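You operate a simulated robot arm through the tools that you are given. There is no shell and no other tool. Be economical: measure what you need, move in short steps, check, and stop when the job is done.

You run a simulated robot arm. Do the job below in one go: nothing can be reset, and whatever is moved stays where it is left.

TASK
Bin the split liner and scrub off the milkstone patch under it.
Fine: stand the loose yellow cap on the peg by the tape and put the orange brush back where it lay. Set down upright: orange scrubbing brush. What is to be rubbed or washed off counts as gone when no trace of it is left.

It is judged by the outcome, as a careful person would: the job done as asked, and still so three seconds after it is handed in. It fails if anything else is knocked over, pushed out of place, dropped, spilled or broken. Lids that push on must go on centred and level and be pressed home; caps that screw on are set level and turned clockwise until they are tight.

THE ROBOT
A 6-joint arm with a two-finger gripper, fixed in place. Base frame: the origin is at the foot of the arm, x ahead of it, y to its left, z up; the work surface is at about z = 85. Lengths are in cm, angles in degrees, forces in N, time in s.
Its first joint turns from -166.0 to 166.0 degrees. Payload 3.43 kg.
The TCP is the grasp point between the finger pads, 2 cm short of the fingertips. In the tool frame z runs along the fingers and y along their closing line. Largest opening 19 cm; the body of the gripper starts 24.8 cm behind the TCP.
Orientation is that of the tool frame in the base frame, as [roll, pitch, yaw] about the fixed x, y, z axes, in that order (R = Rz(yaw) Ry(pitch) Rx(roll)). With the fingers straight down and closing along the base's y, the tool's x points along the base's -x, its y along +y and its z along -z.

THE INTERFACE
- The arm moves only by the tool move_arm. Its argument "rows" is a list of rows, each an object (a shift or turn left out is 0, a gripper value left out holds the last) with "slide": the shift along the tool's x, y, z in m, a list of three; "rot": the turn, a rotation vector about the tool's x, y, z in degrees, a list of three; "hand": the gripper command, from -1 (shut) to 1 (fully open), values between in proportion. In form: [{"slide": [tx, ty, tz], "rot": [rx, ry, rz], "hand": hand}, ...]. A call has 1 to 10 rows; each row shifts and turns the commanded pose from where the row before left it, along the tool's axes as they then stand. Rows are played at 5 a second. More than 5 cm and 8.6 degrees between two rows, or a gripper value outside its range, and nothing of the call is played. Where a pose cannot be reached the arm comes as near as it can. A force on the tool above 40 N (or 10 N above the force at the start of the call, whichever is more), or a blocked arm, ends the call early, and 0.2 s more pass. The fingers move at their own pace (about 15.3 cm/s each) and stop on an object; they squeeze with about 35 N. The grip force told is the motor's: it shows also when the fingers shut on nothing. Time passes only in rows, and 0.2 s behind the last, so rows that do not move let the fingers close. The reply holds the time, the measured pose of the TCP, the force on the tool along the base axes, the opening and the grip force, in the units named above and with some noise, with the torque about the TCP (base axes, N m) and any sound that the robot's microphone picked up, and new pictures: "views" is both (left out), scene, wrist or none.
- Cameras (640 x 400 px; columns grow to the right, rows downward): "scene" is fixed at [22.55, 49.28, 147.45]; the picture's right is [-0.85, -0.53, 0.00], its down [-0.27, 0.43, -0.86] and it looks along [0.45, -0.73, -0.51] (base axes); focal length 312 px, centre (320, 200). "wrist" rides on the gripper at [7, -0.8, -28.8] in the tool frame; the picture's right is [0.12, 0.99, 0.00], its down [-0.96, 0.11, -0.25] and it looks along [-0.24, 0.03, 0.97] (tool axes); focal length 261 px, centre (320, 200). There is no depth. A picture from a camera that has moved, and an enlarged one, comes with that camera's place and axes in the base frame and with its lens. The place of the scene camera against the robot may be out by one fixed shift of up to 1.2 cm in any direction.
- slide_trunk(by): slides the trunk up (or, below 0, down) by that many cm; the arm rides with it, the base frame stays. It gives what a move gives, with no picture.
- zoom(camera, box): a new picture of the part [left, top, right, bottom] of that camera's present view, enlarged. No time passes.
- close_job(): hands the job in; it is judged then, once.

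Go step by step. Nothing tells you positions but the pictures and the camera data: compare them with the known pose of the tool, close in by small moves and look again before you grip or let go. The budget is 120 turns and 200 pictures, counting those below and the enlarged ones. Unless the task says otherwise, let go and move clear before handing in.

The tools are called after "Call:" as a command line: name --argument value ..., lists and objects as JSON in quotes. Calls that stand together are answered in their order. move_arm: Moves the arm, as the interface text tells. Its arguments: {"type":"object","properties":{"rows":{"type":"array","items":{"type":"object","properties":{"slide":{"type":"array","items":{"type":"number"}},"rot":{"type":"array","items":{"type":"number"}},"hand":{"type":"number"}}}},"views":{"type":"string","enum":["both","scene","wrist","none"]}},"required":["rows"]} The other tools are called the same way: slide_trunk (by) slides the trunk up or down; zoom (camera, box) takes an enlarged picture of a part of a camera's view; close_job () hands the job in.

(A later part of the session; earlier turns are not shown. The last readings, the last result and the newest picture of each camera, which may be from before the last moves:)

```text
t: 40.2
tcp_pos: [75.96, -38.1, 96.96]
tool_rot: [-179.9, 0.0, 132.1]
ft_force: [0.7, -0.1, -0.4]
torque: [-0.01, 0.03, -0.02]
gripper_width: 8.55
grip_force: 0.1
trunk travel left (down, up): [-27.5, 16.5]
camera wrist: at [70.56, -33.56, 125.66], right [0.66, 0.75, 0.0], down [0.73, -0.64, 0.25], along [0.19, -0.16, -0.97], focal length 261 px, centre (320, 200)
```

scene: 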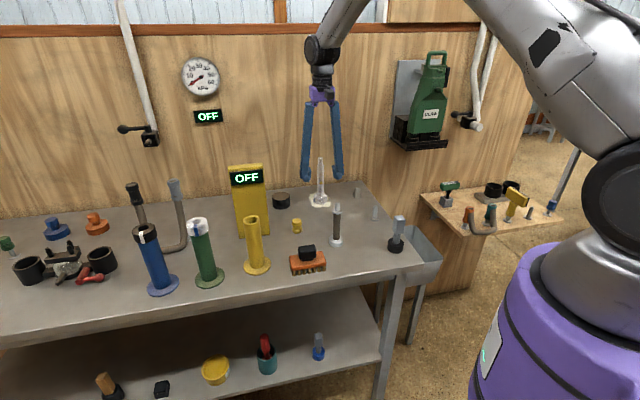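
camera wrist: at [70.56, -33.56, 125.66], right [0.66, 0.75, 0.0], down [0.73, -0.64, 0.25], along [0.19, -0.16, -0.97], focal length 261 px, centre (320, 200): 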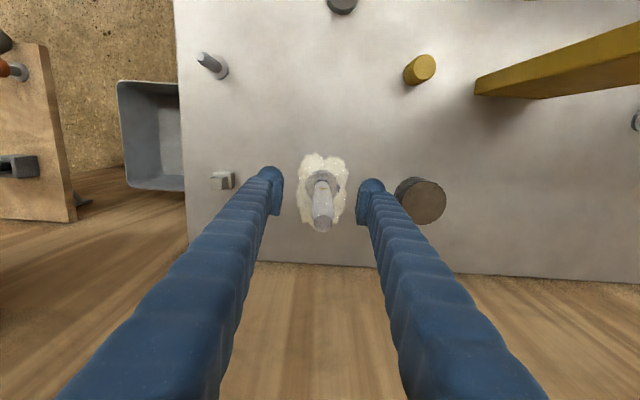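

Call:
move_arm --rows '[{"hand": -0.6}, {"hand": -0.8}, {"hand": -1}, {"hand": -1}, {"hand": -1}]' --views "both"

```text
t: 41.4
tcp_pos: [75.96, -38.11, 97.02]
tool_rot: [179.9, 0.0, 132.0]
ft_force: [-1.0, 0.4, -0.1]
torque: [-0.02, 0.01, 0.01]
gripper_width: 2.25
grip_force: 35.1
trunk travel left (down, up): [-27.5, 16.5]
camera wrist: at [70.53, -33.55, 125.74], right [0.66, 0.75, 0.0], down [0.73, -0.64, 0.25], along [0.19, -0.16, -0.97], focal length 261 px, centre (320, 200)
```

scene: 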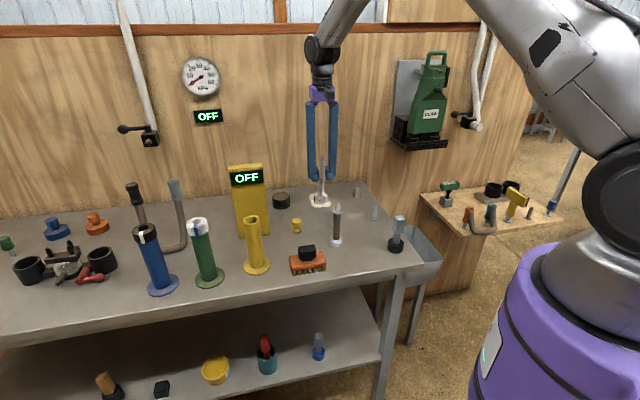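
wrist: 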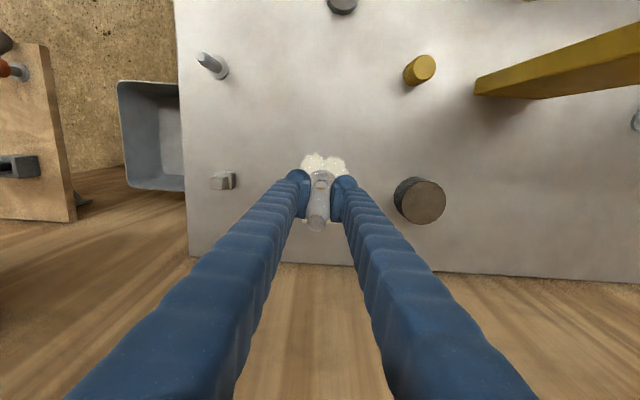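

Gripped (2.25 cm). I triangulate the bin rim at z≈60, centre ≈(46,-63), with the CLAW shelf overhanging its wall side; I'll release at about (44,-58.5). Lift first, checking the patch.

Call:
move_arm --rows '[{"slide": [0, 0, -0.02]}, {"slide": [0, 0, -0.045]}, {"slide": [0, 0, -0.045]}, {"slide": [0, 0, -0.045]}, {"slide": [0, 0, -0.045]}, {"slide": [0, 0, -0.03]}, {"slide": [0.037, 0, 0]}, {"slide": [0.036, 0, 0]}]' --views "both"

```text
t: 43.2
tcp_pos: [70.87, -32.5, 120.19]
tool_rot: [-179.9, 0.0, 132.1]
ft_force: [-0.1, -0.2, -0.7]
torque: [-0.09, -0.02, 0.01]
gripper_width: 2.26
grip_force: 34.9
trunk travel left (down, up): [-27.5, 16.5]
camera wrist: at [65.52, -27.92, 148.93], right [0.66, 0.75, 0.0], down [0.73, -0.64, 0.25], along [0.19, -0.16, -0.97], focal length 261 px, centre (320, 200)
```

scene: 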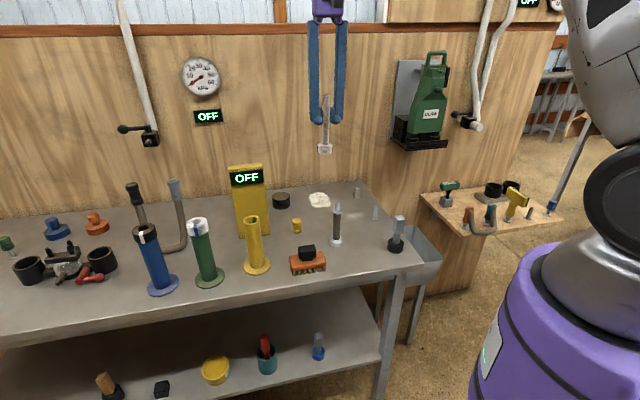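
wrist: 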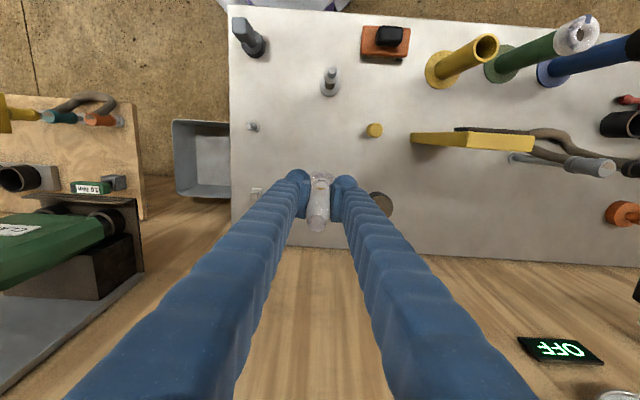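

Liner is up. Carrying it over the bin at height.

Call:
move_arm --rows '[{"slide": [0, -0.045, 0]}, {"slide": [0, -0.045, 0]}, {"slide": [0, -0.045, 0]}, {"slide": [0, -0.045, 0]}, {"slide": [0, -0.045, 0]}, {"slide": [0, -0.045, 0]}, {"slide": [0, -0.045, 0]}, {"slide": [0, -0.045, 0]}, {"slide": [0, -0.017, 0]}]' --views "both"

```text
t: 45.2
tcp_pos: [43.24, -58.16, 120.16]
tool_rot: [-180.0, 0.1, 132.1]
ft_force: [0.6, 0.1, -0.9]
torque: [0.04, -0.02, 0.0]
gripper_width: 2.22
grip_force: 35.1
trunk travel left (down, up): [-27.5, 16.5]
camera wrist: at [37.81, -53.49, 148.88], right [0.66, 0.75, 0.0], down [0.73, -0.64, 0.25], along [0.19, -0.16, -0.97], focal length 261 px, centre (320, 200)
```

scene: 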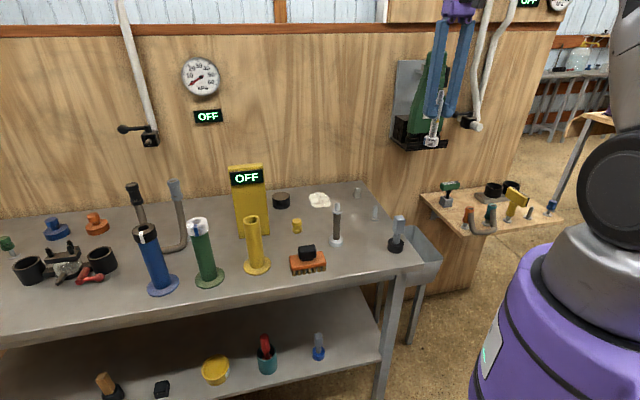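
wrist: 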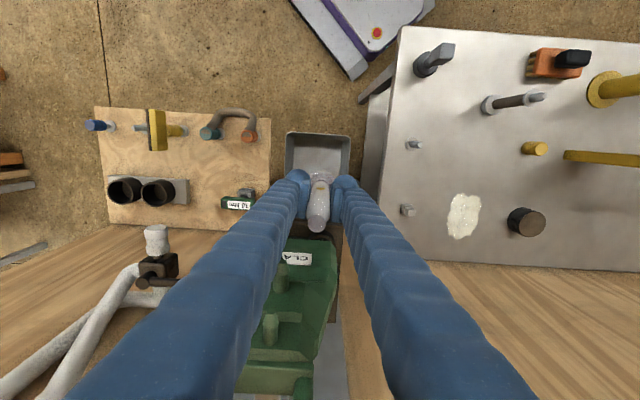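

Lateral alignment over the bin looks right and clear of the CLAW unit. Descending partway.

Call:
move_arm --rows '[{"slide": [0, 0, 0.045]}, {"slide": [0, 0, 0.045]}, {"slide": [0, 0, 0.045]}, {"slide": [0, 0, 0.045]}, {"slide": [0, 0, 0.045]}, {"slide": [0, 0, 0.045]}, {"slide": [0, 0, 0.03]}]' --views "both"

```text
t: 46.8
tcp_pos: [43.25, -58.1, 90.35]
tool_rot: [-180.0, 0.0, 132.1]
ft_force: [0.6, -0.4, -1.5]
torque: [0.05, 0.02, -0.02]
gripper_width: 2.28
grip_force: 35.1
trunk travel left (down, up): [-27.5, 16.5]
camera wrist: at [37.92, -53.55, 119.01], right [0.66, 0.75, 0.0], down [0.73, -0.64, 0.25], along [0.19, -0.16, -0.97], focal length 261 px, centre (320, 200)
```

scene: 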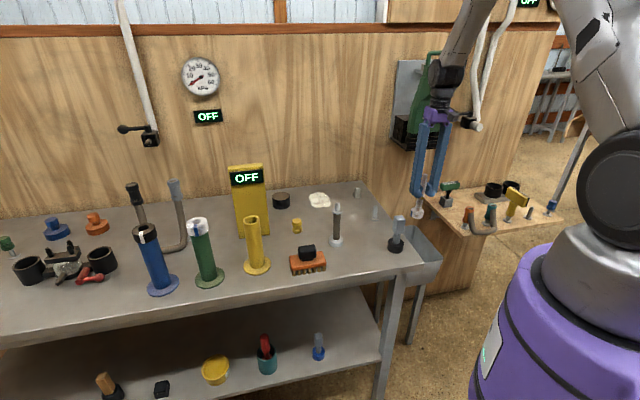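
wrist: 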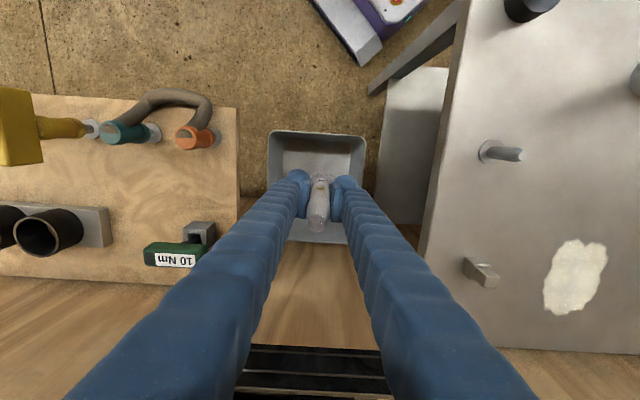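

Bin is directly below with good clearance; continuing down slowly.

Call:
move_arm --rows '[{"slide": [-0.01, 0, 0.04]}, {"slide": [0, 0, 0.04]}, {"slide": [0, 0, 0.04]}, {"slide": [0, 0, 0.04]}, {"slide": [0, 0, 0.03]}, {"slide": [0, 0, 0.03]}]' --views "both"

```text
t: 48.2
tcp_pos: [43.98, -58.96, 68.05]
tool_rot: [-179.9, -0.1, 132.2]
ft_force: [0.7, -0.8, -0.9]
torque: [0.03, 0.04, -0.01]
gripper_width: 2.24
grip_force: 34.9
trunk travel left (down, up): [-27.5, 16.5]
camera wrist: at [38.47, -54.32, 96.79], right [0.66, 0.75, 0.0], down [0.73, -0.64, 0.25], along [0.19, -0.16, -0.97], focal length 261 px, centre (320, 200)
```

scene: 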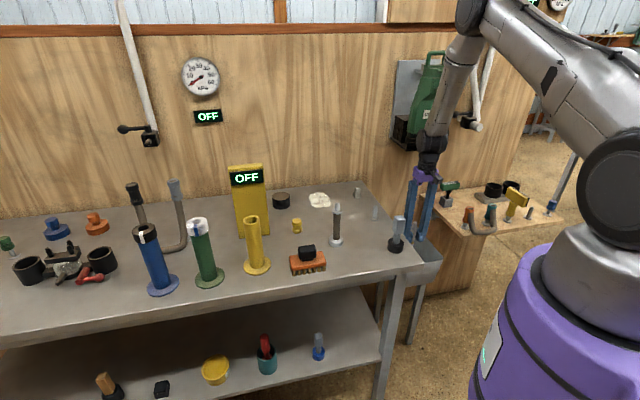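
wrist: 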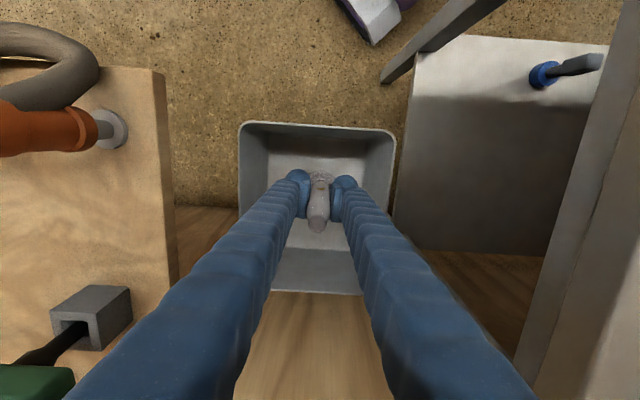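

Call:
move_arm --rows '[{"slide": [0, 0, 0.02]}, {"slide": [0, 0, 0.02]}, {"slide": [0, 0, 0.02]}, {"slide": [0, 0, 0.015]}, {"slide": [0, 0, 0.015]}, {"slide": [0, 0, 0.015]}]' --views "both"

```text
t: 49.6
tcp_pos: [43.87, -59.09, 57.85]
tool_rot: [-180.0, 0.1, 132.1]
ft_force: [5.4, 5.2, 32.3]
torque: [-0.08, -0.28, 0.04]
gripper_width: 2.32
grip_force: 34.7
trunk travel left (down, up): [-27.5, 16.5]
camera wrist: at [38.47, -54.38, 86.58], right [0.66, 0.75, 0.0], down [0.73, -0.64, 0.25], along [0.19, -0.16, -0.97], focal length 261 px, centre (320, 200)
```

scene: 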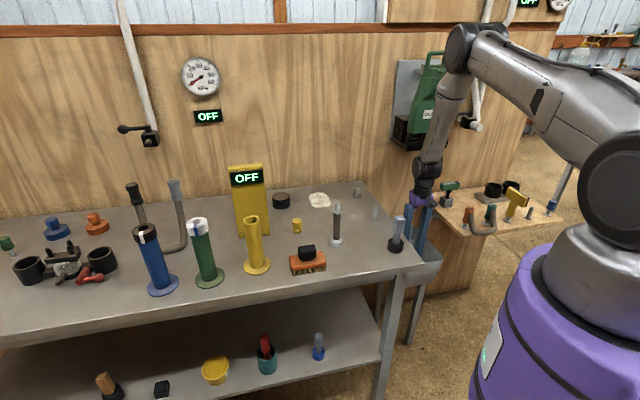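
wrist: 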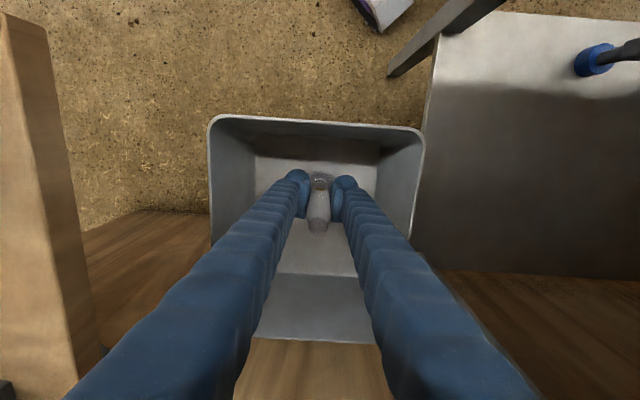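

The liner touches the bin floor. I ease up slightly, open, and rise.

Call:
move_arm --rows '[{"slide": [0, 0, -0.005]}, {"hand": -0.9}, {"hand": -0.7}, {"hand": -0.45}, {"hand": -0.4}]' --views "wrist"

Call:
move_arm --rows '[{"slide": [0, 0, -0.045]}, {"slide": [0, 0, -0.045]}, {"slide": [0, 0, -0.045]}, {"slide": [0, 0, -0.045]}, {"slide": [0, 0, -0.045]}, {"slide": [0, 0, -0.045]}, {"slide": [0, 0, -0.045]}, {"slide": [0, 0, -0.045]}, {"slide": [0, 0, -0.045]}, {"slide": [0, 0, -0.045]}]' --views "wrist"

```text
t: 50.8
tcp_pos: [43.78, -58.98, 58.07]
tool_rot: [180.0, 0.0, 132.1]
ft_force: [-0.2, 0.1, 0.5]
torque: [-0.03, -0.02, -0.02]
gripper_width: 5.69
grip_force: 0.0
trunk travel left (down, up): [-27.5, 16.5]
camera wrist: at [38.42, -54.31, 86.89], right [0.66, 0.75, 0.0], down [0.73, -0.64, 0.25], along [0.19, -0.16, -0.97], focal length 261 px, centre (320, 200)
```

wrist: 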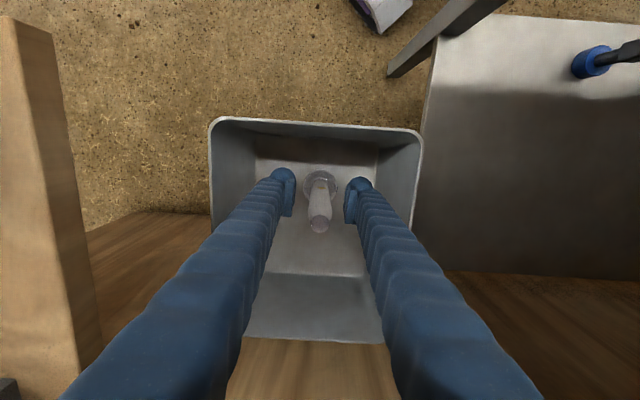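

```text
t: 53.0
tcp_pos: [43.86, -58.65, 103.0]
tool_rot: [-180.0, 0.0, 132.1]
ft_force: [-0.4, -0.7, -0.2]
torque: [-0.02, -0.06, 0.0]
gripper_width: 5.69
grip_force: 0.1
trunk travel left (down, up): [-27.5, 16.5]
camera wrist: at [38.44, -54.06, 131.78], right [0.66, 0.75, 0.0], down [0.73, -0.64, 0.25], along [0.19, -0.16, -0.97], focal length 261 px, centre (320, 200)
```

wrist: 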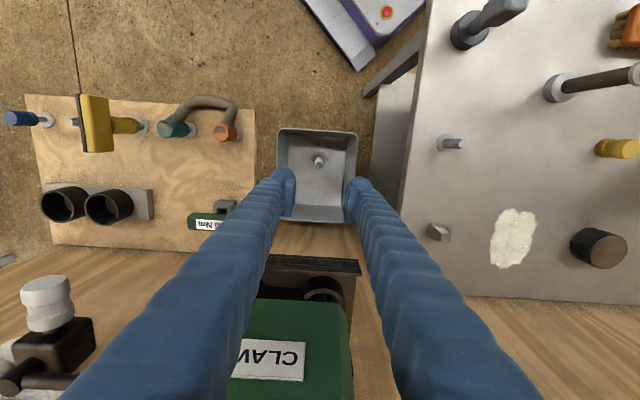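

The liner stands in the bin. Now to the brush near (60,-6).

Call:
move_arm --rows '[{"slide": [0, 0, -0.045]}, {"slide": [0, 0, -0.045]}, {"slide": [0, 0, -0.045]}, {"slide": [0.024, 0.042, 0]}, {"slide": [0.024, 0.042, 0]}, {"slide": [0.024, 0.042, 0]}, {"slide": [0.024, 0.042, 0]}, {"slide": [0.024, 0.042, 0]}, {"slide": [0.024, 0.042, 0]}]' --views "none"

Call:
move_arm --rows '[{"slide": [0.024, 0.042, 0]}, {"slide": [0.024, 0.042, 0]}, {"slide": [0.024, 0.042, 0]}, {"slide": [0.024, 0.042, 0]}, {"slide": [0.024, 0.042, 0]}]' --views "both"

```text
t: 55.0
tcp_pos: [53.08, -31.26, 116.52]
tool_rot: [180.0, 0.0, 132.1]
ft_force: [0.0, 0.3, 0.3]
torque: [-0.07, 0.02, -0.01]
gripper_width: 5.7
grip_force: 0.0
trunk travel left (down, up): [-27.5, 16.5]
```

```text
t: 56.2
tcp_pos: [60.49, -8.09, 116.56]
tool_rot: [179.9, 0.0, 132.0]
ft_force: [-0.3, 0.1, -0.2]
torque: [-0.1, 0.03, 0.04]
gripper_width: 5.69
grip_force: 0.1
trunk travel left (down, up): [-27.5, 16.5]
camera wrist: at [55.21, -3.54, 145.31], right [0.66, 0.75, 0.0], down [0.73, -0.64, 0.25], along [0.19, -0.16, -0.97], focal length 261 px, centre (320, 200)
```

scene: 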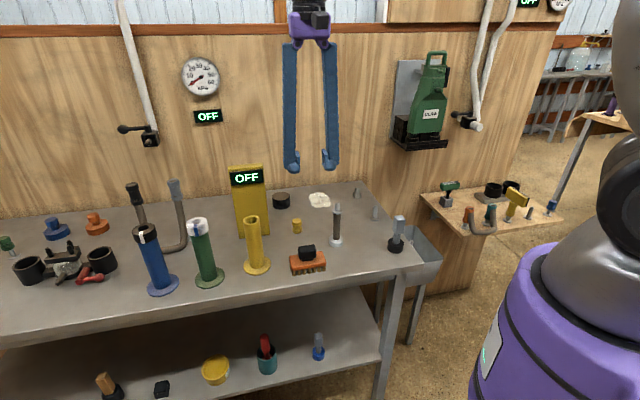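
wrist: 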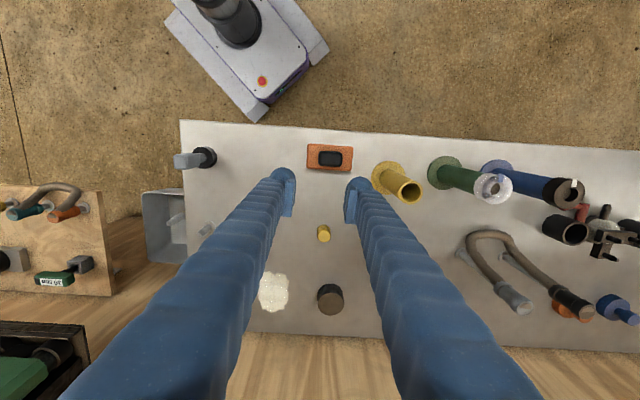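

Call:
zoom --camera "wrist" --box '[270, 120, 390, 220]'

Call:
zoom --camera "scene" --box '[270, 225, 350, 285]'

```text
4.00 times, centred on (330, 170) of wrist
camera zoom: at [55.21, -3.54, 145.31], right [0.66, 0.75, 0.0], down [0.73, -0.64, 0.25], along [0.19, -0.16, -0.97], focal length 1043 px, centre (280, 320)
```

zoom: 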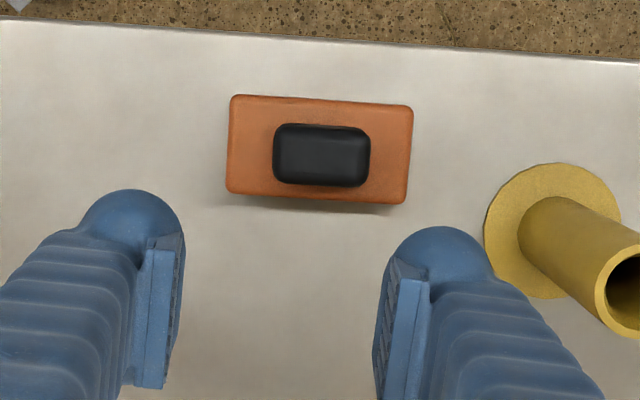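

```text
6.67 times, centred on (310, 255) of scene
camera zoom: at [22.55, 49.28, 147.45], right [-0.85, -0.53, 0.0], down [-0.27, 0.43, -0.86], along [0.45, -0.73, -0.51], focal length 2083 px, centre (387, -167)
```

zoom: 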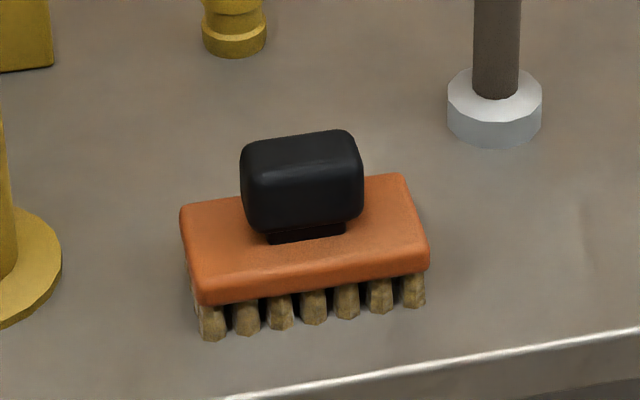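

Brush handle centre ≈(60.5,-5.1), top ≈z 92, brush axis turned 3.5° from the tool. I align and go lower with fingers opened to about 8.5 cm.

Call:
move_arm --rows '[{"slide": [0.022, 0.02, 0], "hand": -0.1}, {"rot": [0, 0, 3.5]}, {"slide": [0, 0, 0.045]}, {"slide": [0, 0, 0.045]}, {"slide": [0, 0, 0.045]}, {"slide": [0, 0, 0.03]}]' --views "both"

```text
t: 57.6
tcp_pos: [60.47, -5.49, 100.29]
tool_rot: [-180.0, 0.0, 128.6]
ft_force: [-0.5, -0.6, 0.0]
torque: [0.04, 0.03, 0.01]
gripper_width: 8.56
grip_force: 0.1
trunk travel left (down, up): [-27.5, 16.5]
camera wrist: at [55.45, -0.47, 128.96], right [0.7, 0.71, 0.0], down [0.69, -0.68, 0.25], along [0.18, -0.17, -0.97], focal length 261 px, centre (320, 200)
```

scene: 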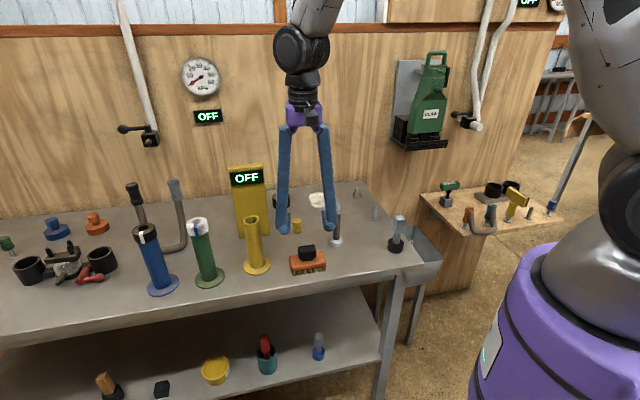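
wrist: 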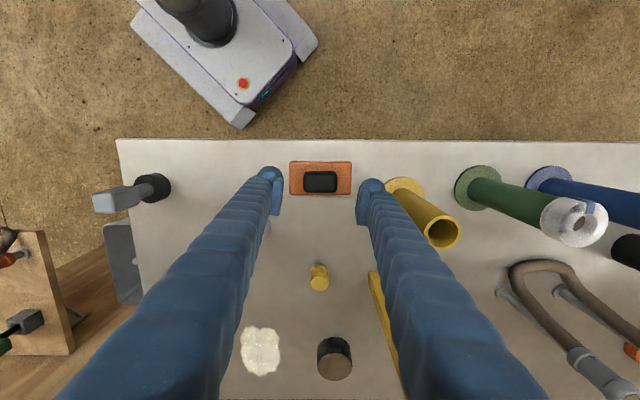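

Aligned; descending to z≈91.3 around the handle.

Call:
move_arm --rows '[{"slide": [0.004, 0, 0.03]}, {"slide": [0, 0, 0.03]}, {"slide": [0, 0, 0.02]}, {"slide": [0, 0, 0.009]}]' --views "both"

Call:
zoom --camera "scene" --box '[260, 200, 360, 285]'

```text
t: 58.6
tcp_pos: [60.27, -5.06, 91.3]
tool_rot: [-180.0, -0.1, 128.5]
ft_force: [0.4, 0.2, 0.3]
torque: [0.0, 0.01, 0.0]
gripper_width: 8.55
grip_force: 0.1
trunk travel left (down, up): [-27.5, 16.5]
camera wrist: at [55.18, -0.06, 119.92], right [0.7, 0.71, 0.0], down [0.69, -0.68, 0.25], along [0.18, -0.17, -0.97], focal length 261 px, centre (320, 200)
```

scene: 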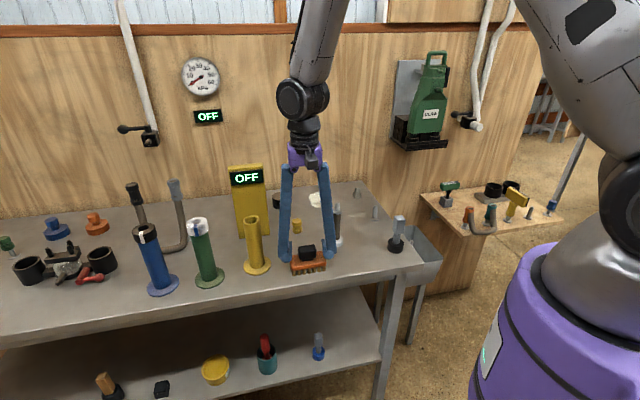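
wrist: 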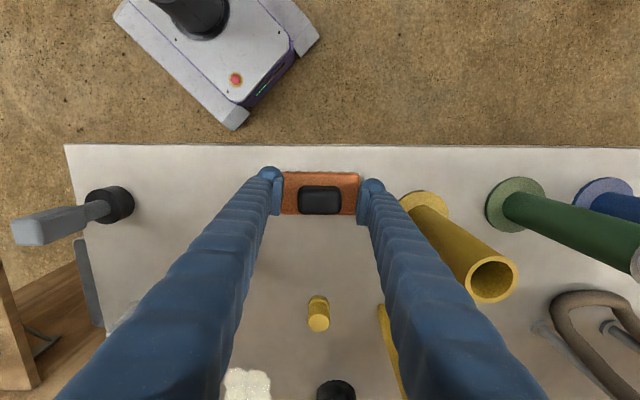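

```text
4.71 times, centred on (310, 242) of scene
camera zoom: at [22.55, 49.28, 147.45], right [-0.85, -0.53, 0.0], down [-0.27, 0.43, -0.86], along [0.45, -0.73, -0.51], focal length 1470 px, centre (367, 0)
```

zoom: 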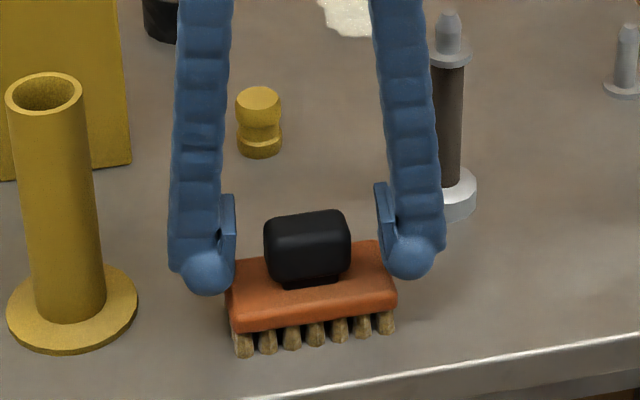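

Fingertips look level with the orange body, so I raise 0.8 cm, then close on the handle.

Call:
move_arm --rows '[{"slide": [0, 0, -0.008]}, {"hand": -0.3}, {"hand": -0.5}, {"hand": -1}, {"hand": -1}, {"hand": -1}]' --views "both"

Call:
zoom --camera "scene" --box '[260, 200, 360, 285]'

```text
t: 60.0
tcp_pos: [60.27, -5.0, 92.04]
tool_rot: [179.9, 0.0, 128.7]
ft_force: [0.3, 0.1, 0.3]
torque: [-0.01, 0.08, 0.02]
gripper_width: 5.1
grip_force: 35.0
trunk travel left (down, up): [-27.5, 16.5]
camera wrist: at [55.13, -0.04, 120.77], right [0.7, 0.71, 0.0], down [0.69, -0.68, 0.25], along [0.18, -0.17, -0.97], focal length 261 px, centre (320, 200)
```

scene: 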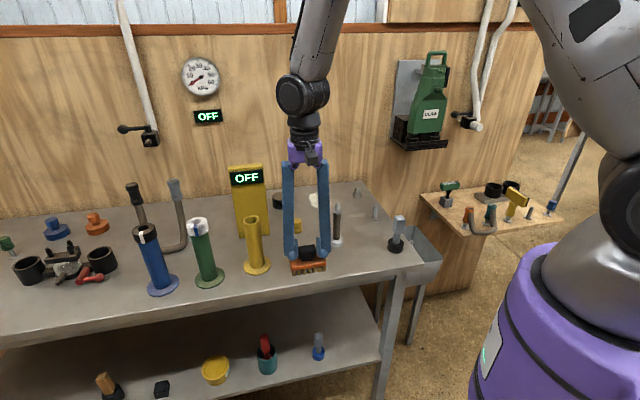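
wrist: 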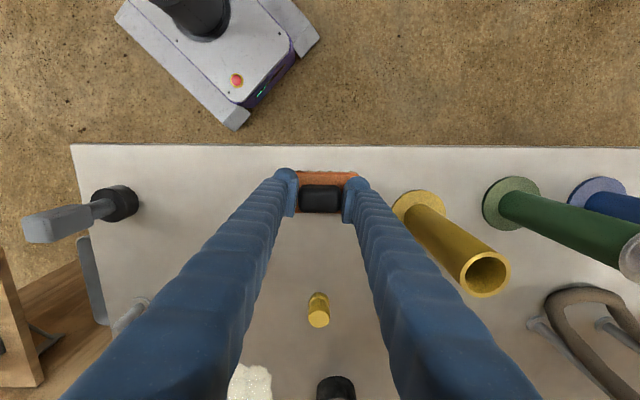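

```text
4.71 times, centred on (310, 242) of scene
camera zoom: at [22.55, 49.28, 147.45], right [-0.85, -0.53, 0.0], down [-0.27, 0.43, -0.86], along [0.45, -0.73, -0.51], focal length 1470 px, centre (367, 0)
```

zoom: 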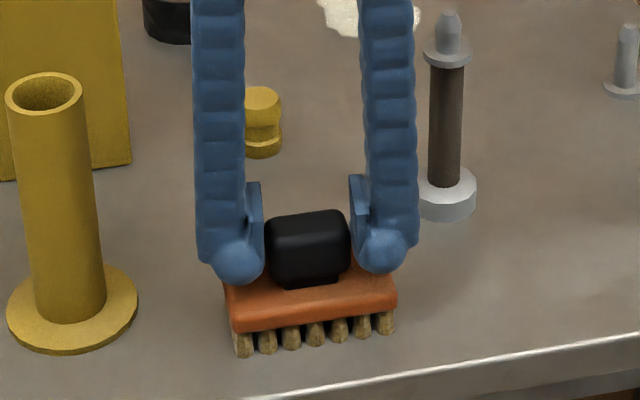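

Brush gripped (home TCP: 60.27, -5.0, 92.04, yaw 128.6). Lifting and carrying to the patch centre ≈(77.3,-39).

Call:
move_arm --rows '[{"slide": [0, 0, -0.01]}, {"slide": [0, 0, -0.04]}, {"slide": [0, 0, -0.045]}, {"slide": [0, 0, -0.045]}, {"slide": [0, 0, -0.045]}, {"slide": [0, 0, -0.035]}]' --views "scene"

Call:
move_arm --rows '[{"slide": [-0.0413, -0.0088, 0]}, {"slide": [-0.0413, -0.0088, 0]}, {"slide": [-0.0413, -0.0088, 0]}, {"slide": [-0.0413, -0.0088, 0]}, {"slide": [-0.0413, -0.0088, 0]}, {"slide": [-0.0413, -0.0088, 0]}, {"slide": [-0.0413, -0.0088, 0]}, {"slide": [-0.0413, -0.0088, 0]}, {"slide": [-0.0413, -0.0088, 0]}]' --views "both"

```text
t: 61.4
tcp_pos: [60.26, -5.01, 114.05]
tool_rot: [-179.9, 0.0, 128.6]
ft_force: [0.0, -0.5, -1.3]
torque: [0.02, -0.04, 0.04]
gripper_width: 5.09
grip_force: 35.0
trunk travel left (down, up): [-27.5, 16.5]
```

scene: 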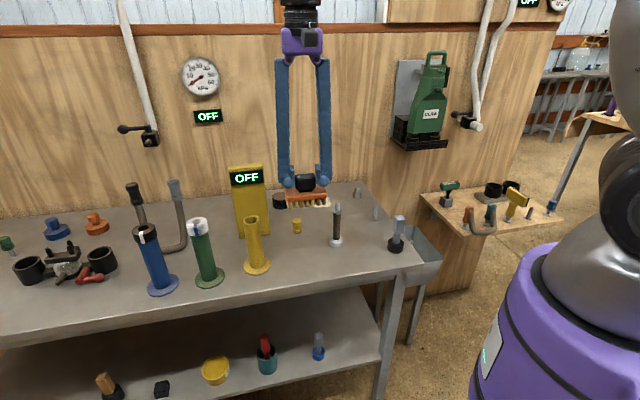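

```text
t: 63.4
tcp_pos: [77.29, -38.75, 113.64]
tool_rot: [-179.9, -0.2, 128.5]
ft_force: [0.9, -0.2, -1.6]
torque: [0.09, 0.01, 0.03]
gripper_width: 5.03
grip_force: 35.1
trunk travel left (down, up): [-27.5, 16.5]
camera wrist: at [72.29, -33.83, 142.49], right [0.7, 0.71, 0.0], down [0.69, -0.68, 0.24], along [0.17, -0.17, -0.97], focal length 261 px, centre (320, 200)
```

scene: 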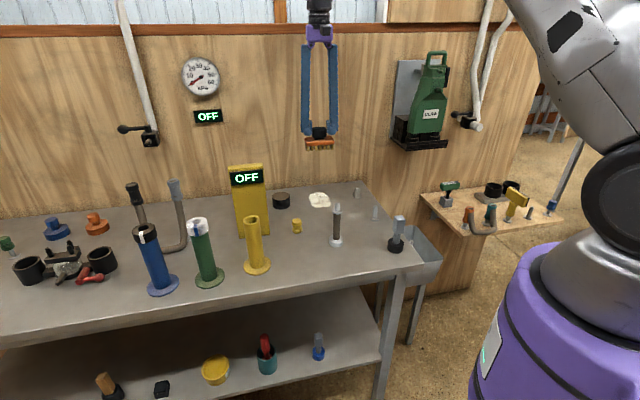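
wrist: 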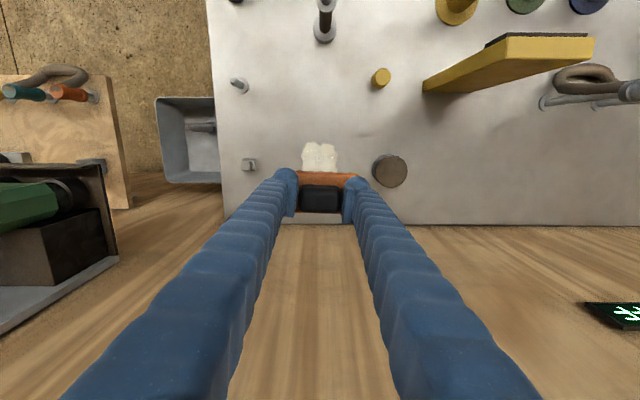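

Call:
move_arm --rows '[{"slide": [0, 0, 0.045]}, {"slide": [0, 0, 0.045]}, {"slide": [0, 0, 0.045]}, {"slide": [0, 0, 0.045]}, {"slide": [0, 0, 0.02]}, {"slide": [0, 0, 0.01]}]' --views "both"

```text
t: 64.8
tcp_pos: [77.21, -38.9, 92.84]
tool_rot: [-179.8, 0.0, 128.7]
ft_force: [0.1, -0.1, -2.0]
torque: [0.01, -0.01, 0.05]
gripper_width: 5.03
grip_force: 35.0
trunk travel left (down, up): [-27.5, 16.5]
camera wrist: at [72.16, -33.95, 121.56], right [0.7, 0.71, 0.0], down [0.69, -0.68, 0.25], along [0.17, -0.17, -0.97], focal length 261 px, centre (320, 200)
```

scene: 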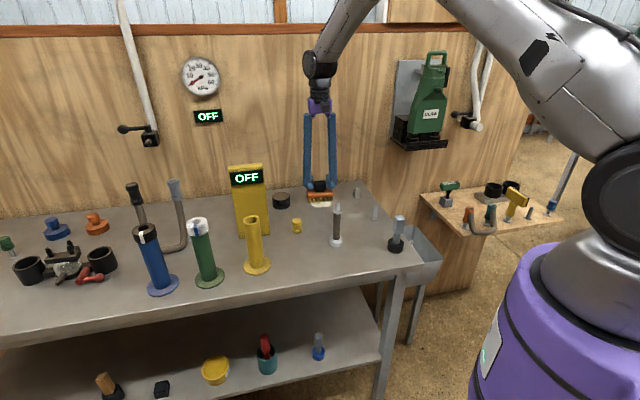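
wrist: 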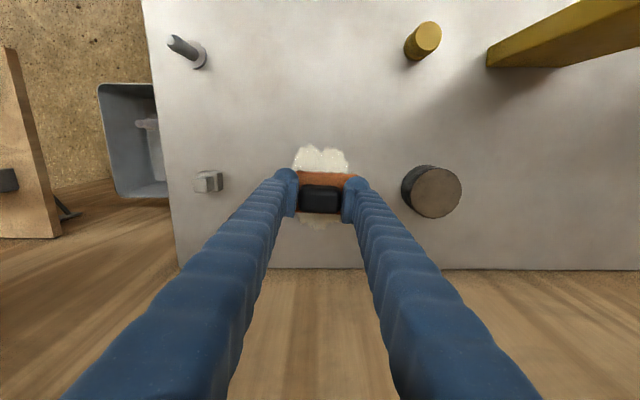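

Brush is just above the patch and centred. Pressing down gently to find contact.

Call:
move_arm --rows '[{"slide": [0, 0, 0.004]}, {"slide": [0, 0, 0.003]}, {"slide": [0, 0, 0.002]}]' --views "none"

```text
t: 65.6
tcp_pos: [77.21, -39.09, 91.97]
tool_rot: [-179.9, 0.0, 128.4]
ft_force: [0.2, -0.2, -0.5]
torque: [0.01, 0.01, 0.05]
gripper_width: 4.97
grip_force: 34.7
trunk travel left (down, up): [-27.5, 16.5]
```

Call:
move_arm --rows '[{"slide": [0, 0, 0.001]}, {"slide": [0, 0, 0.001]}, {"slide": [0, 0, 0.001]}]' --views "none"

```text
t: 66.4
tcp_pos: [77.2, -39.0, 92.03]
tool_rot: [180.0, 0.2, 128.7]
ft_force: [-0.3, 2.4, 21.6]
torque: [0.01, 0.68, 0.17]
gripper_width: 4.97
grip_force: 35.2
trunk travel left (down, up): [-27.5, 16.5]
```

Contact with 22 N. I relax 1.5 mm and start strokes.

Call:
move_arm --rows '[{"slide": [0, 0, -0.0015]}, {"slide": [0.02, 0, 0]}, {"slide": [0.02, 0, 0]}, {"slide": [-0.025, 0, 0]}, {"slide": [-0.025, 0, 0]}, {"slide": [-0.025, 0, 0]}, {"slide": [-0.015, 0, 0]}, {"slide": [0.025, 0, 0]}, {"slide": [0.025, 0, 0]}]' --views "both"

```text
t: 68.4
tcp_pos: [76.99, -38.83, 92.0]
tool_rot: [-179.9, 0.0, 128.4]
ft_force: [2.3, -0.9, 21.6]
torque: [-0.17, -0.43, 0.26]
gripper_width: 4.93
grip_force: 34.8
trunk travel left (down, up): [-27.5, 16.5]
camera wrist: at [71.92, -33.89, 120.73], right [0.7, 0.71, 0.0], down [0.69, -0.68, 0.25], along [0.18, -0.17, -0.97], focal length 261 px, centre (320, 200)
```

scene: 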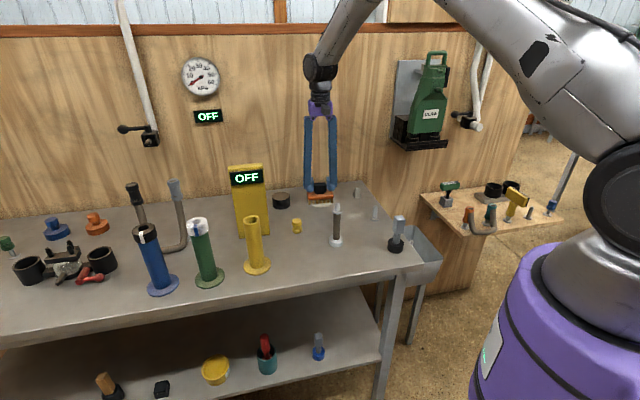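
wrist: 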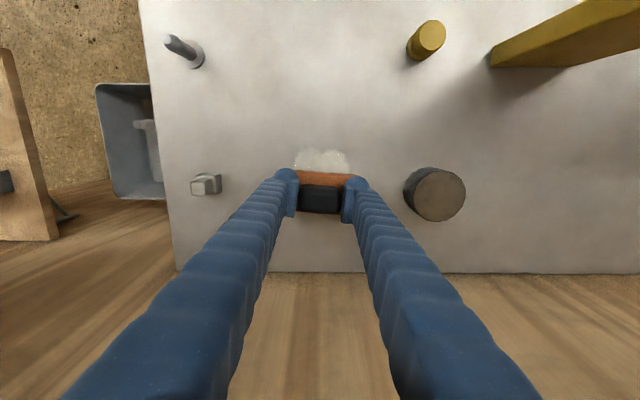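

It works—the patch is fading. More strokes with wider range.

Call:
move_arm --rows '[{"slide": [0.03, 0, 0]}, {"slide": [0.03, 0, 0]}, {"slide": [-0.03, 0, 0]}, {"slide": [-0.03, 0, 0]}, {"slide": [-0.03, 0, 0]}, {"slide": [-0.025, 0, 0]}, {"slide": [0.025, 0, 0]}, {"slide": [0.03, 0, 0]}, {"slide": [0.03, 0, 0]}, {"slide": [0.03, 0, 0]}]' --views "none"

Call:
move_arm --rows '[{"slide": [-0.03, 0.02, 0]}, {"slide": [-0.03, 0, 0]}, {"slide": [-0.03, 0, 0]}, {"slide": [-0.025, 0, 0]}, {"slide": [0.0, -0.04, 0]}, {"slide": [0.025, 0, 0]}, {"slide": [0.03, 0, 0]}, {"slide": [0.03, 0, 0]}, {"slide": [0.03, 0, 0]}, {"slide": [0, 0.02, 0]}]' --views "wrist"

```text
t: 70.6
tcp_pos: [73.49, -34.13, 92.02]
tool_rot: [-180.0, -0.1, 128.4]
ft_force: [-3.3, 3.4, 10.7]
torque: [0.05, -0.2, 0.08]
gripper_width: 4.89
grip_force: 35.1
trunk travel left (down, up): [-27.5, 16.5]
```

```text
t: 72.8
tcp_pos: [73.62, -34.37, 91.92]
tool_rot: [-180.0, 0.0, 128.5]
ft_force: [2.0, 0.6, 8.5]
torque: [-0.19, 0.32, 0.06]
gripper_width: 4.89
grip_force: 35.0
trunk travel left (down, up): [-27.5, 16.5]
camera wrist: at [68.42, -29.42, 120.71], right [0.7, 0.71, 0.0], down [0.69, -0.68, 0.25], along [0.18, -0.17, -0.97], focal length 261 px, centre (320, 200)
```

wrist: 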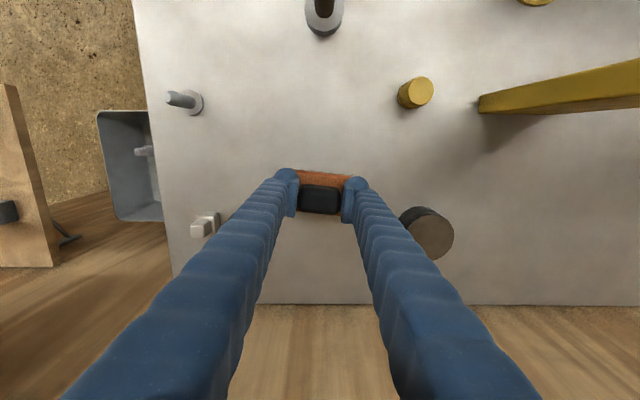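

Nearly gone. A further set of strokes including the sides, then lift and inspect.

Call:
move_arm --rows '[{"slide": [-0.035, 0.015, 0]}, {"slide": [-0.035, 0, 0]}, {"slide": [-0.04, 0, 0]}, {"slide": [0.0, -0.015, 0]}, {"slide": [0.035, 0, 0]}, {"slide": [0.035, 0, 0]}, {"slide": [0.04, 0, 0]}, {"slide": [-0.035, -0.015, 0]}, {"slide": [-0.035, 0, 0]}, {"slide": [-0.04, 0, 0]}]' --views "none"

Call:
move_arm --rows '[{"slide": [0.035, 0, 0]}, {"slide": [0.035, 0, 0]}, {"slide": [0.04, 0, 0]}, {"slide": [0, 0.015, -0.01]}, {"slide": [0, 0, -0.04]}, {"slide": [0, 0, -0.04]}, {"slide": [0, 0, -0.04]}, {"slide": [0.04, 0, -0.04]}, {"slide": [0.04, 0, -0.03]}, {"slide": [0.04, 0, 0]}]' --views "both"

Call:
zoom --camera "wrist" --box '[220, 170, 420, 300]'

Call:
zoom --camera "scene" --box '[270, 170, 370, 230]'

```text
t: 75.0
tcp_pos: [78.96, -43.89, 91.91]
tool_rot: [-180.0, 0.1, 128.6]
ft_force: [-3.2, 1.4, 16.9]
torque: [0.2, 0.04, -0.02]
gripper_width: 4.89
grip_force: 35.2
trunk travel left (down, up): [-27.5, 16.5]
```

```text
refused: row 8 steps farther than a row can; nothing moved
```

```text
3.08 times, centred on (320, 235) of wrist
camera zoom: at [73.91, -38.96, 120.69], right [0.7, 0.71, 0.0], down [0.69, -0.68, 0.25], along [0.18, -0.17, -0.97], focal length 802 px, centre (320, 92)
```

zoom: 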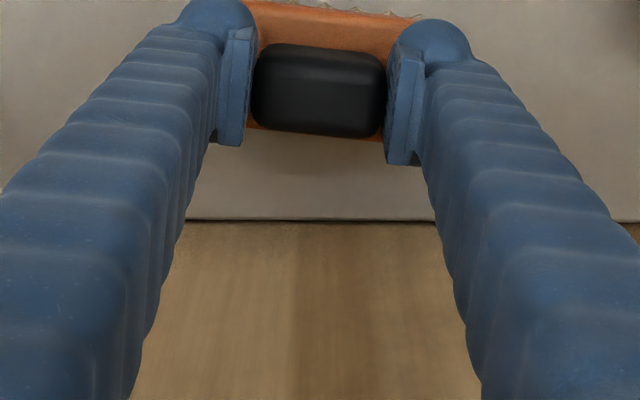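

```text
6.40 times, centred on (320, 200) of scene
camera zoom: at [22.55, 49.28, 147.45], right [-0.85, -0.53, 0.0], down [-0.27, 0.43, -0.86], along [0.45, -0.73, -0.51], focal length 2000 px, centre (320, 200)
```

zoom: 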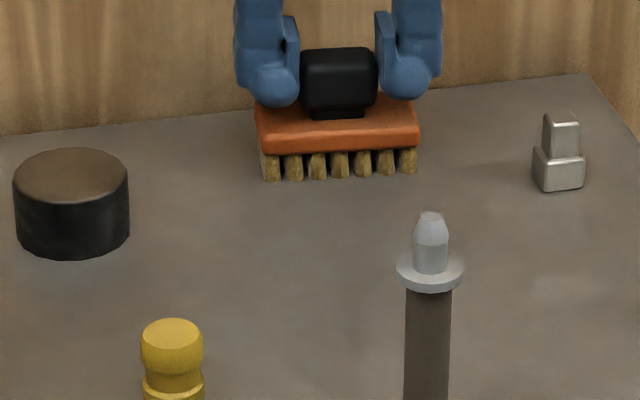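

Call:
zoom --camera "wrist" --box '[250, 100, 400, 200]'

```text
4.00 times, centred on (325, 150) of wrist
camera zoom: at [73.91, -38.96, 120.69], right [0.7, 0.71, 0.0], down [0.69, -0.68, 0.25], along [0.18, -0.17, -0.97], focal length 1043 px, centre (300, 400)
```

zoom: 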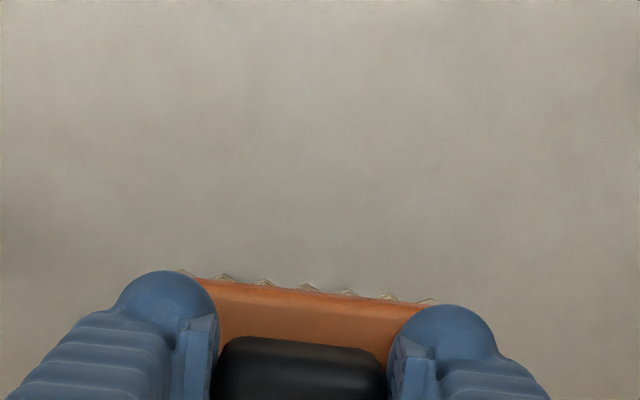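

No trace visible on the near side. I do the last passes, then lift and inspect.

Call:
move_arm --rows '[{"slide": [0.035, 0, 0]}, {"slide": [0.035, 0, 0]}, {"slide": [0.04, 0, 0]}, {"slide": [-0.03, 0.03, 0]}, {"slide": [-0.035, 0, 0]}, {"slide": [-0.035, 0, 0]}, {"slide": [0.035, -0.015, 0]}, {"slide": [0.035, 0, 0]}, {"slide": [0.03, 0, 0]}]' --views "none"

Call:
move_arm --rows '[{"slide": [0, 0, -0.01]}, {"slide": [0, 0, -0.045]}, {"slide": [0, 0, -0.045]}, {"slide": [0, 0, -0.045]}, {"slide": [0, 0, -0.045]}, {"slide": [0, 0, -0.03]}, {"slide": [0.045, 0, 0]}, {"slide": [0.045, 0, 0]}]' --views "both"

Call:
zoom --camera "wrist" --box '[220, 130, 420, 270]'

Call:
zoom --camera "scene" --box '[270, 170, 370, 230]'

```text
t: 76.0
tcp_pos: [75.86, -35.64, 91.99]
tool_rot: [180.0, -0.1, 128.6]
ft_force: [3.3, 0.5, 8.7]
torque: [-0.49, -0.04, 0.16]
gripper_width: 4.88
grip_force: 34.9
trunk travel left (down, up): [-27.5, 16.5]
stopped in row 5: the force on the tool passed its limit at 50 N (the readings are from after the stop); the commanded pose is now the measured one
```

```text
t: 77.8
tcp_pos: [70.33, -28.5, 113.91]
tool_rot: [-179.9, -0.1, 128.6]
ft_force: [0.0, -0.1, -1.5]
torque: [-0.14, -0.06, 0.0]
gripper_width: 4.9
grip_force: 35.3
trunk travel left (down, up): [-27.5, 16.5]
camera wrist: at [65.33, -23.65, 142.65], right [0.7, 0.71, 0.0], down [0.69, -0.68, 0.25], along [0.17, -0.17, -0.97], focal length 261 px, centre (320, 200)
```

scene: 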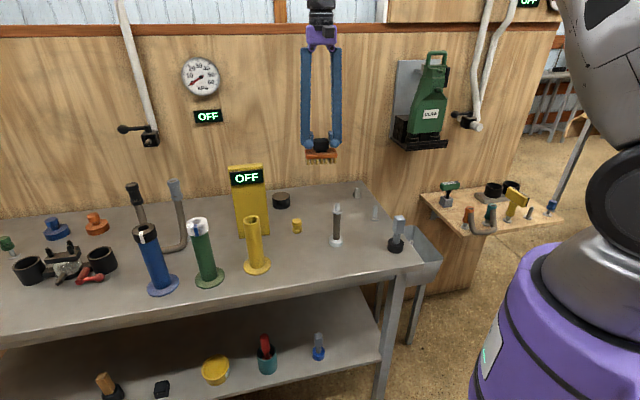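
wrist: 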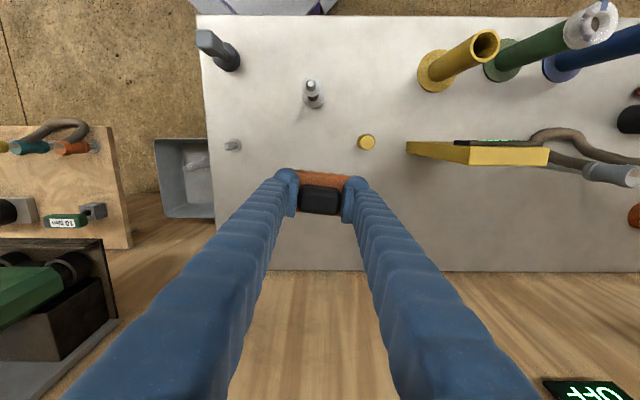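

```text
2.86 times, centred on (320, 200) of wrist
camera zoom: at [65.33, -23.65, 142.65], right [0.7, 0.71, 0.0], down [0.69, -0.68, 0.25], along [0.17, -0.17, -0.97], focal length 745 px, centre (320, 200)
```

zoom: 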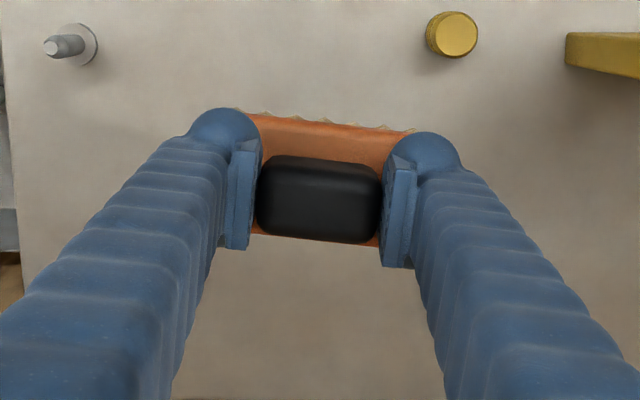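

```text
6.40 times, centred on (320, 200) of scene
camera zoom: at [22.55, 49.28, 147.45], right [-0.85, -0.53, 0.0], down [-0.27, 0.43, -0.86], along [0.45, -0.73, -0.51], focal length 2000 px, centre (320, 200)
```

zoom: 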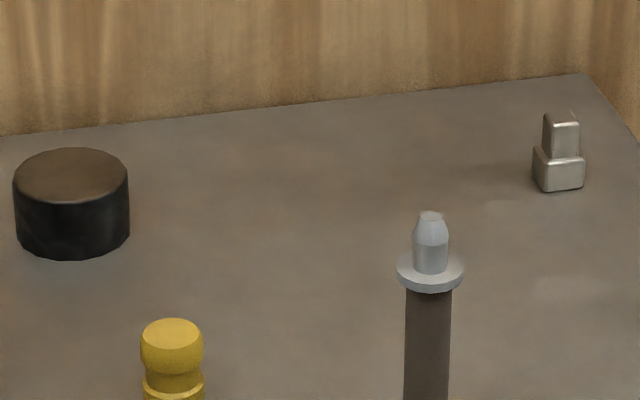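

The patch is gone. The brush has turned ~5.5° in the grip, so I'll correct yaw when putting it back. Carrying it home.

Call:
move_arm --rows '[{"slide": [0.041, 0.0113, 0]}, {"slide": [0.041, 0.0113, 0]}, {"slide": [0.041, 0.0113, 0]}, {"slide": [0.041, 0.0113, 0]}, {"slide": [0.041, 0.0113, 0]}, {"slide": [0.041, 0.0113, 0]}, {"rot": [0, 0, -5.5]}, {}]' --views "both"

Call:
zoom --camera "wrist" --box '[220, 130, 420, 270]'

```text
t: 79.6
tcp_pos: [60.42, -5.38, 113.93]
tool_rot: [-179.9, -0.3, 134.1]
ft_force: [-0.1, -1.0, -2.6]
torque: [0.1, 0.01, -0.02]
gripper_width: 4.89
grip_force: 34.8
trunk travel left (down, up): [-27.5, 16.5]
camera wrist: at [54.92, -0.94, 142.63], right [0.63, 0.78, 0.0], down [0.75, -0.61, 0.24], along [0.19, -0.15, -0.97], focal length 261 px, centre (320, 200)
```

scene: 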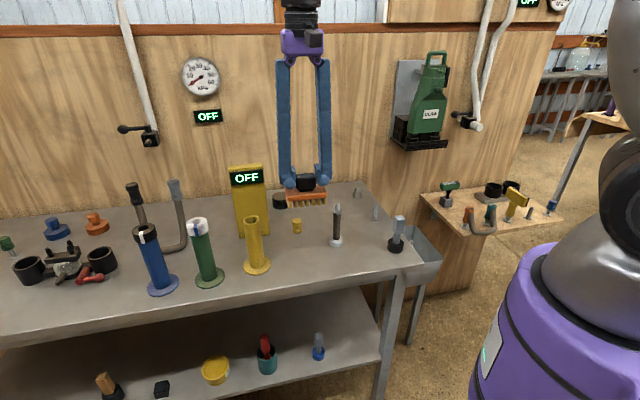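
wrist: 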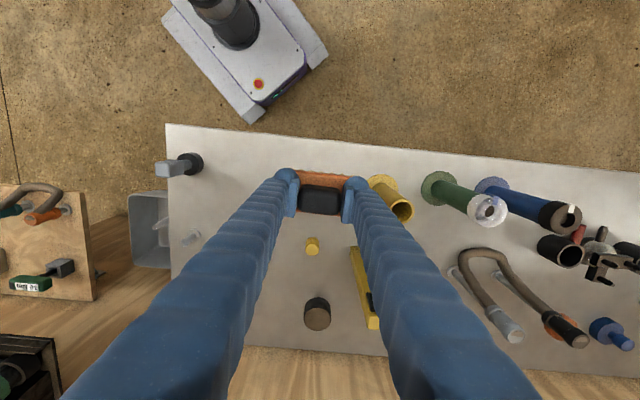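

```text
2.86 times, centred on (320, 200) of wrist
camera zoom: at [54.92, -0.94, 142.63], right [0.63, 0.78, 0.0], down [0.75, -0.61, 0.24], along [0.19, -0.15, -0.97], focal length 745 px, centre (320, 200)
```

zoom: 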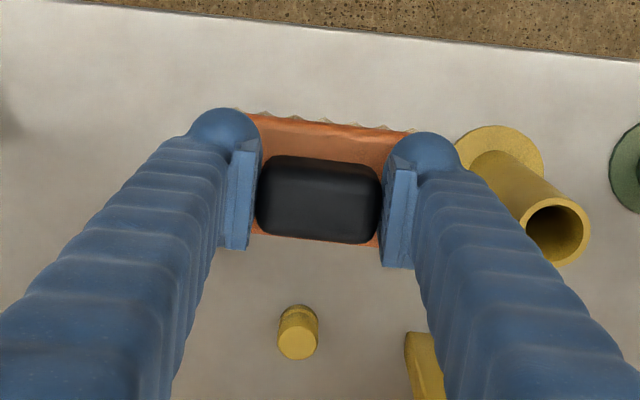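

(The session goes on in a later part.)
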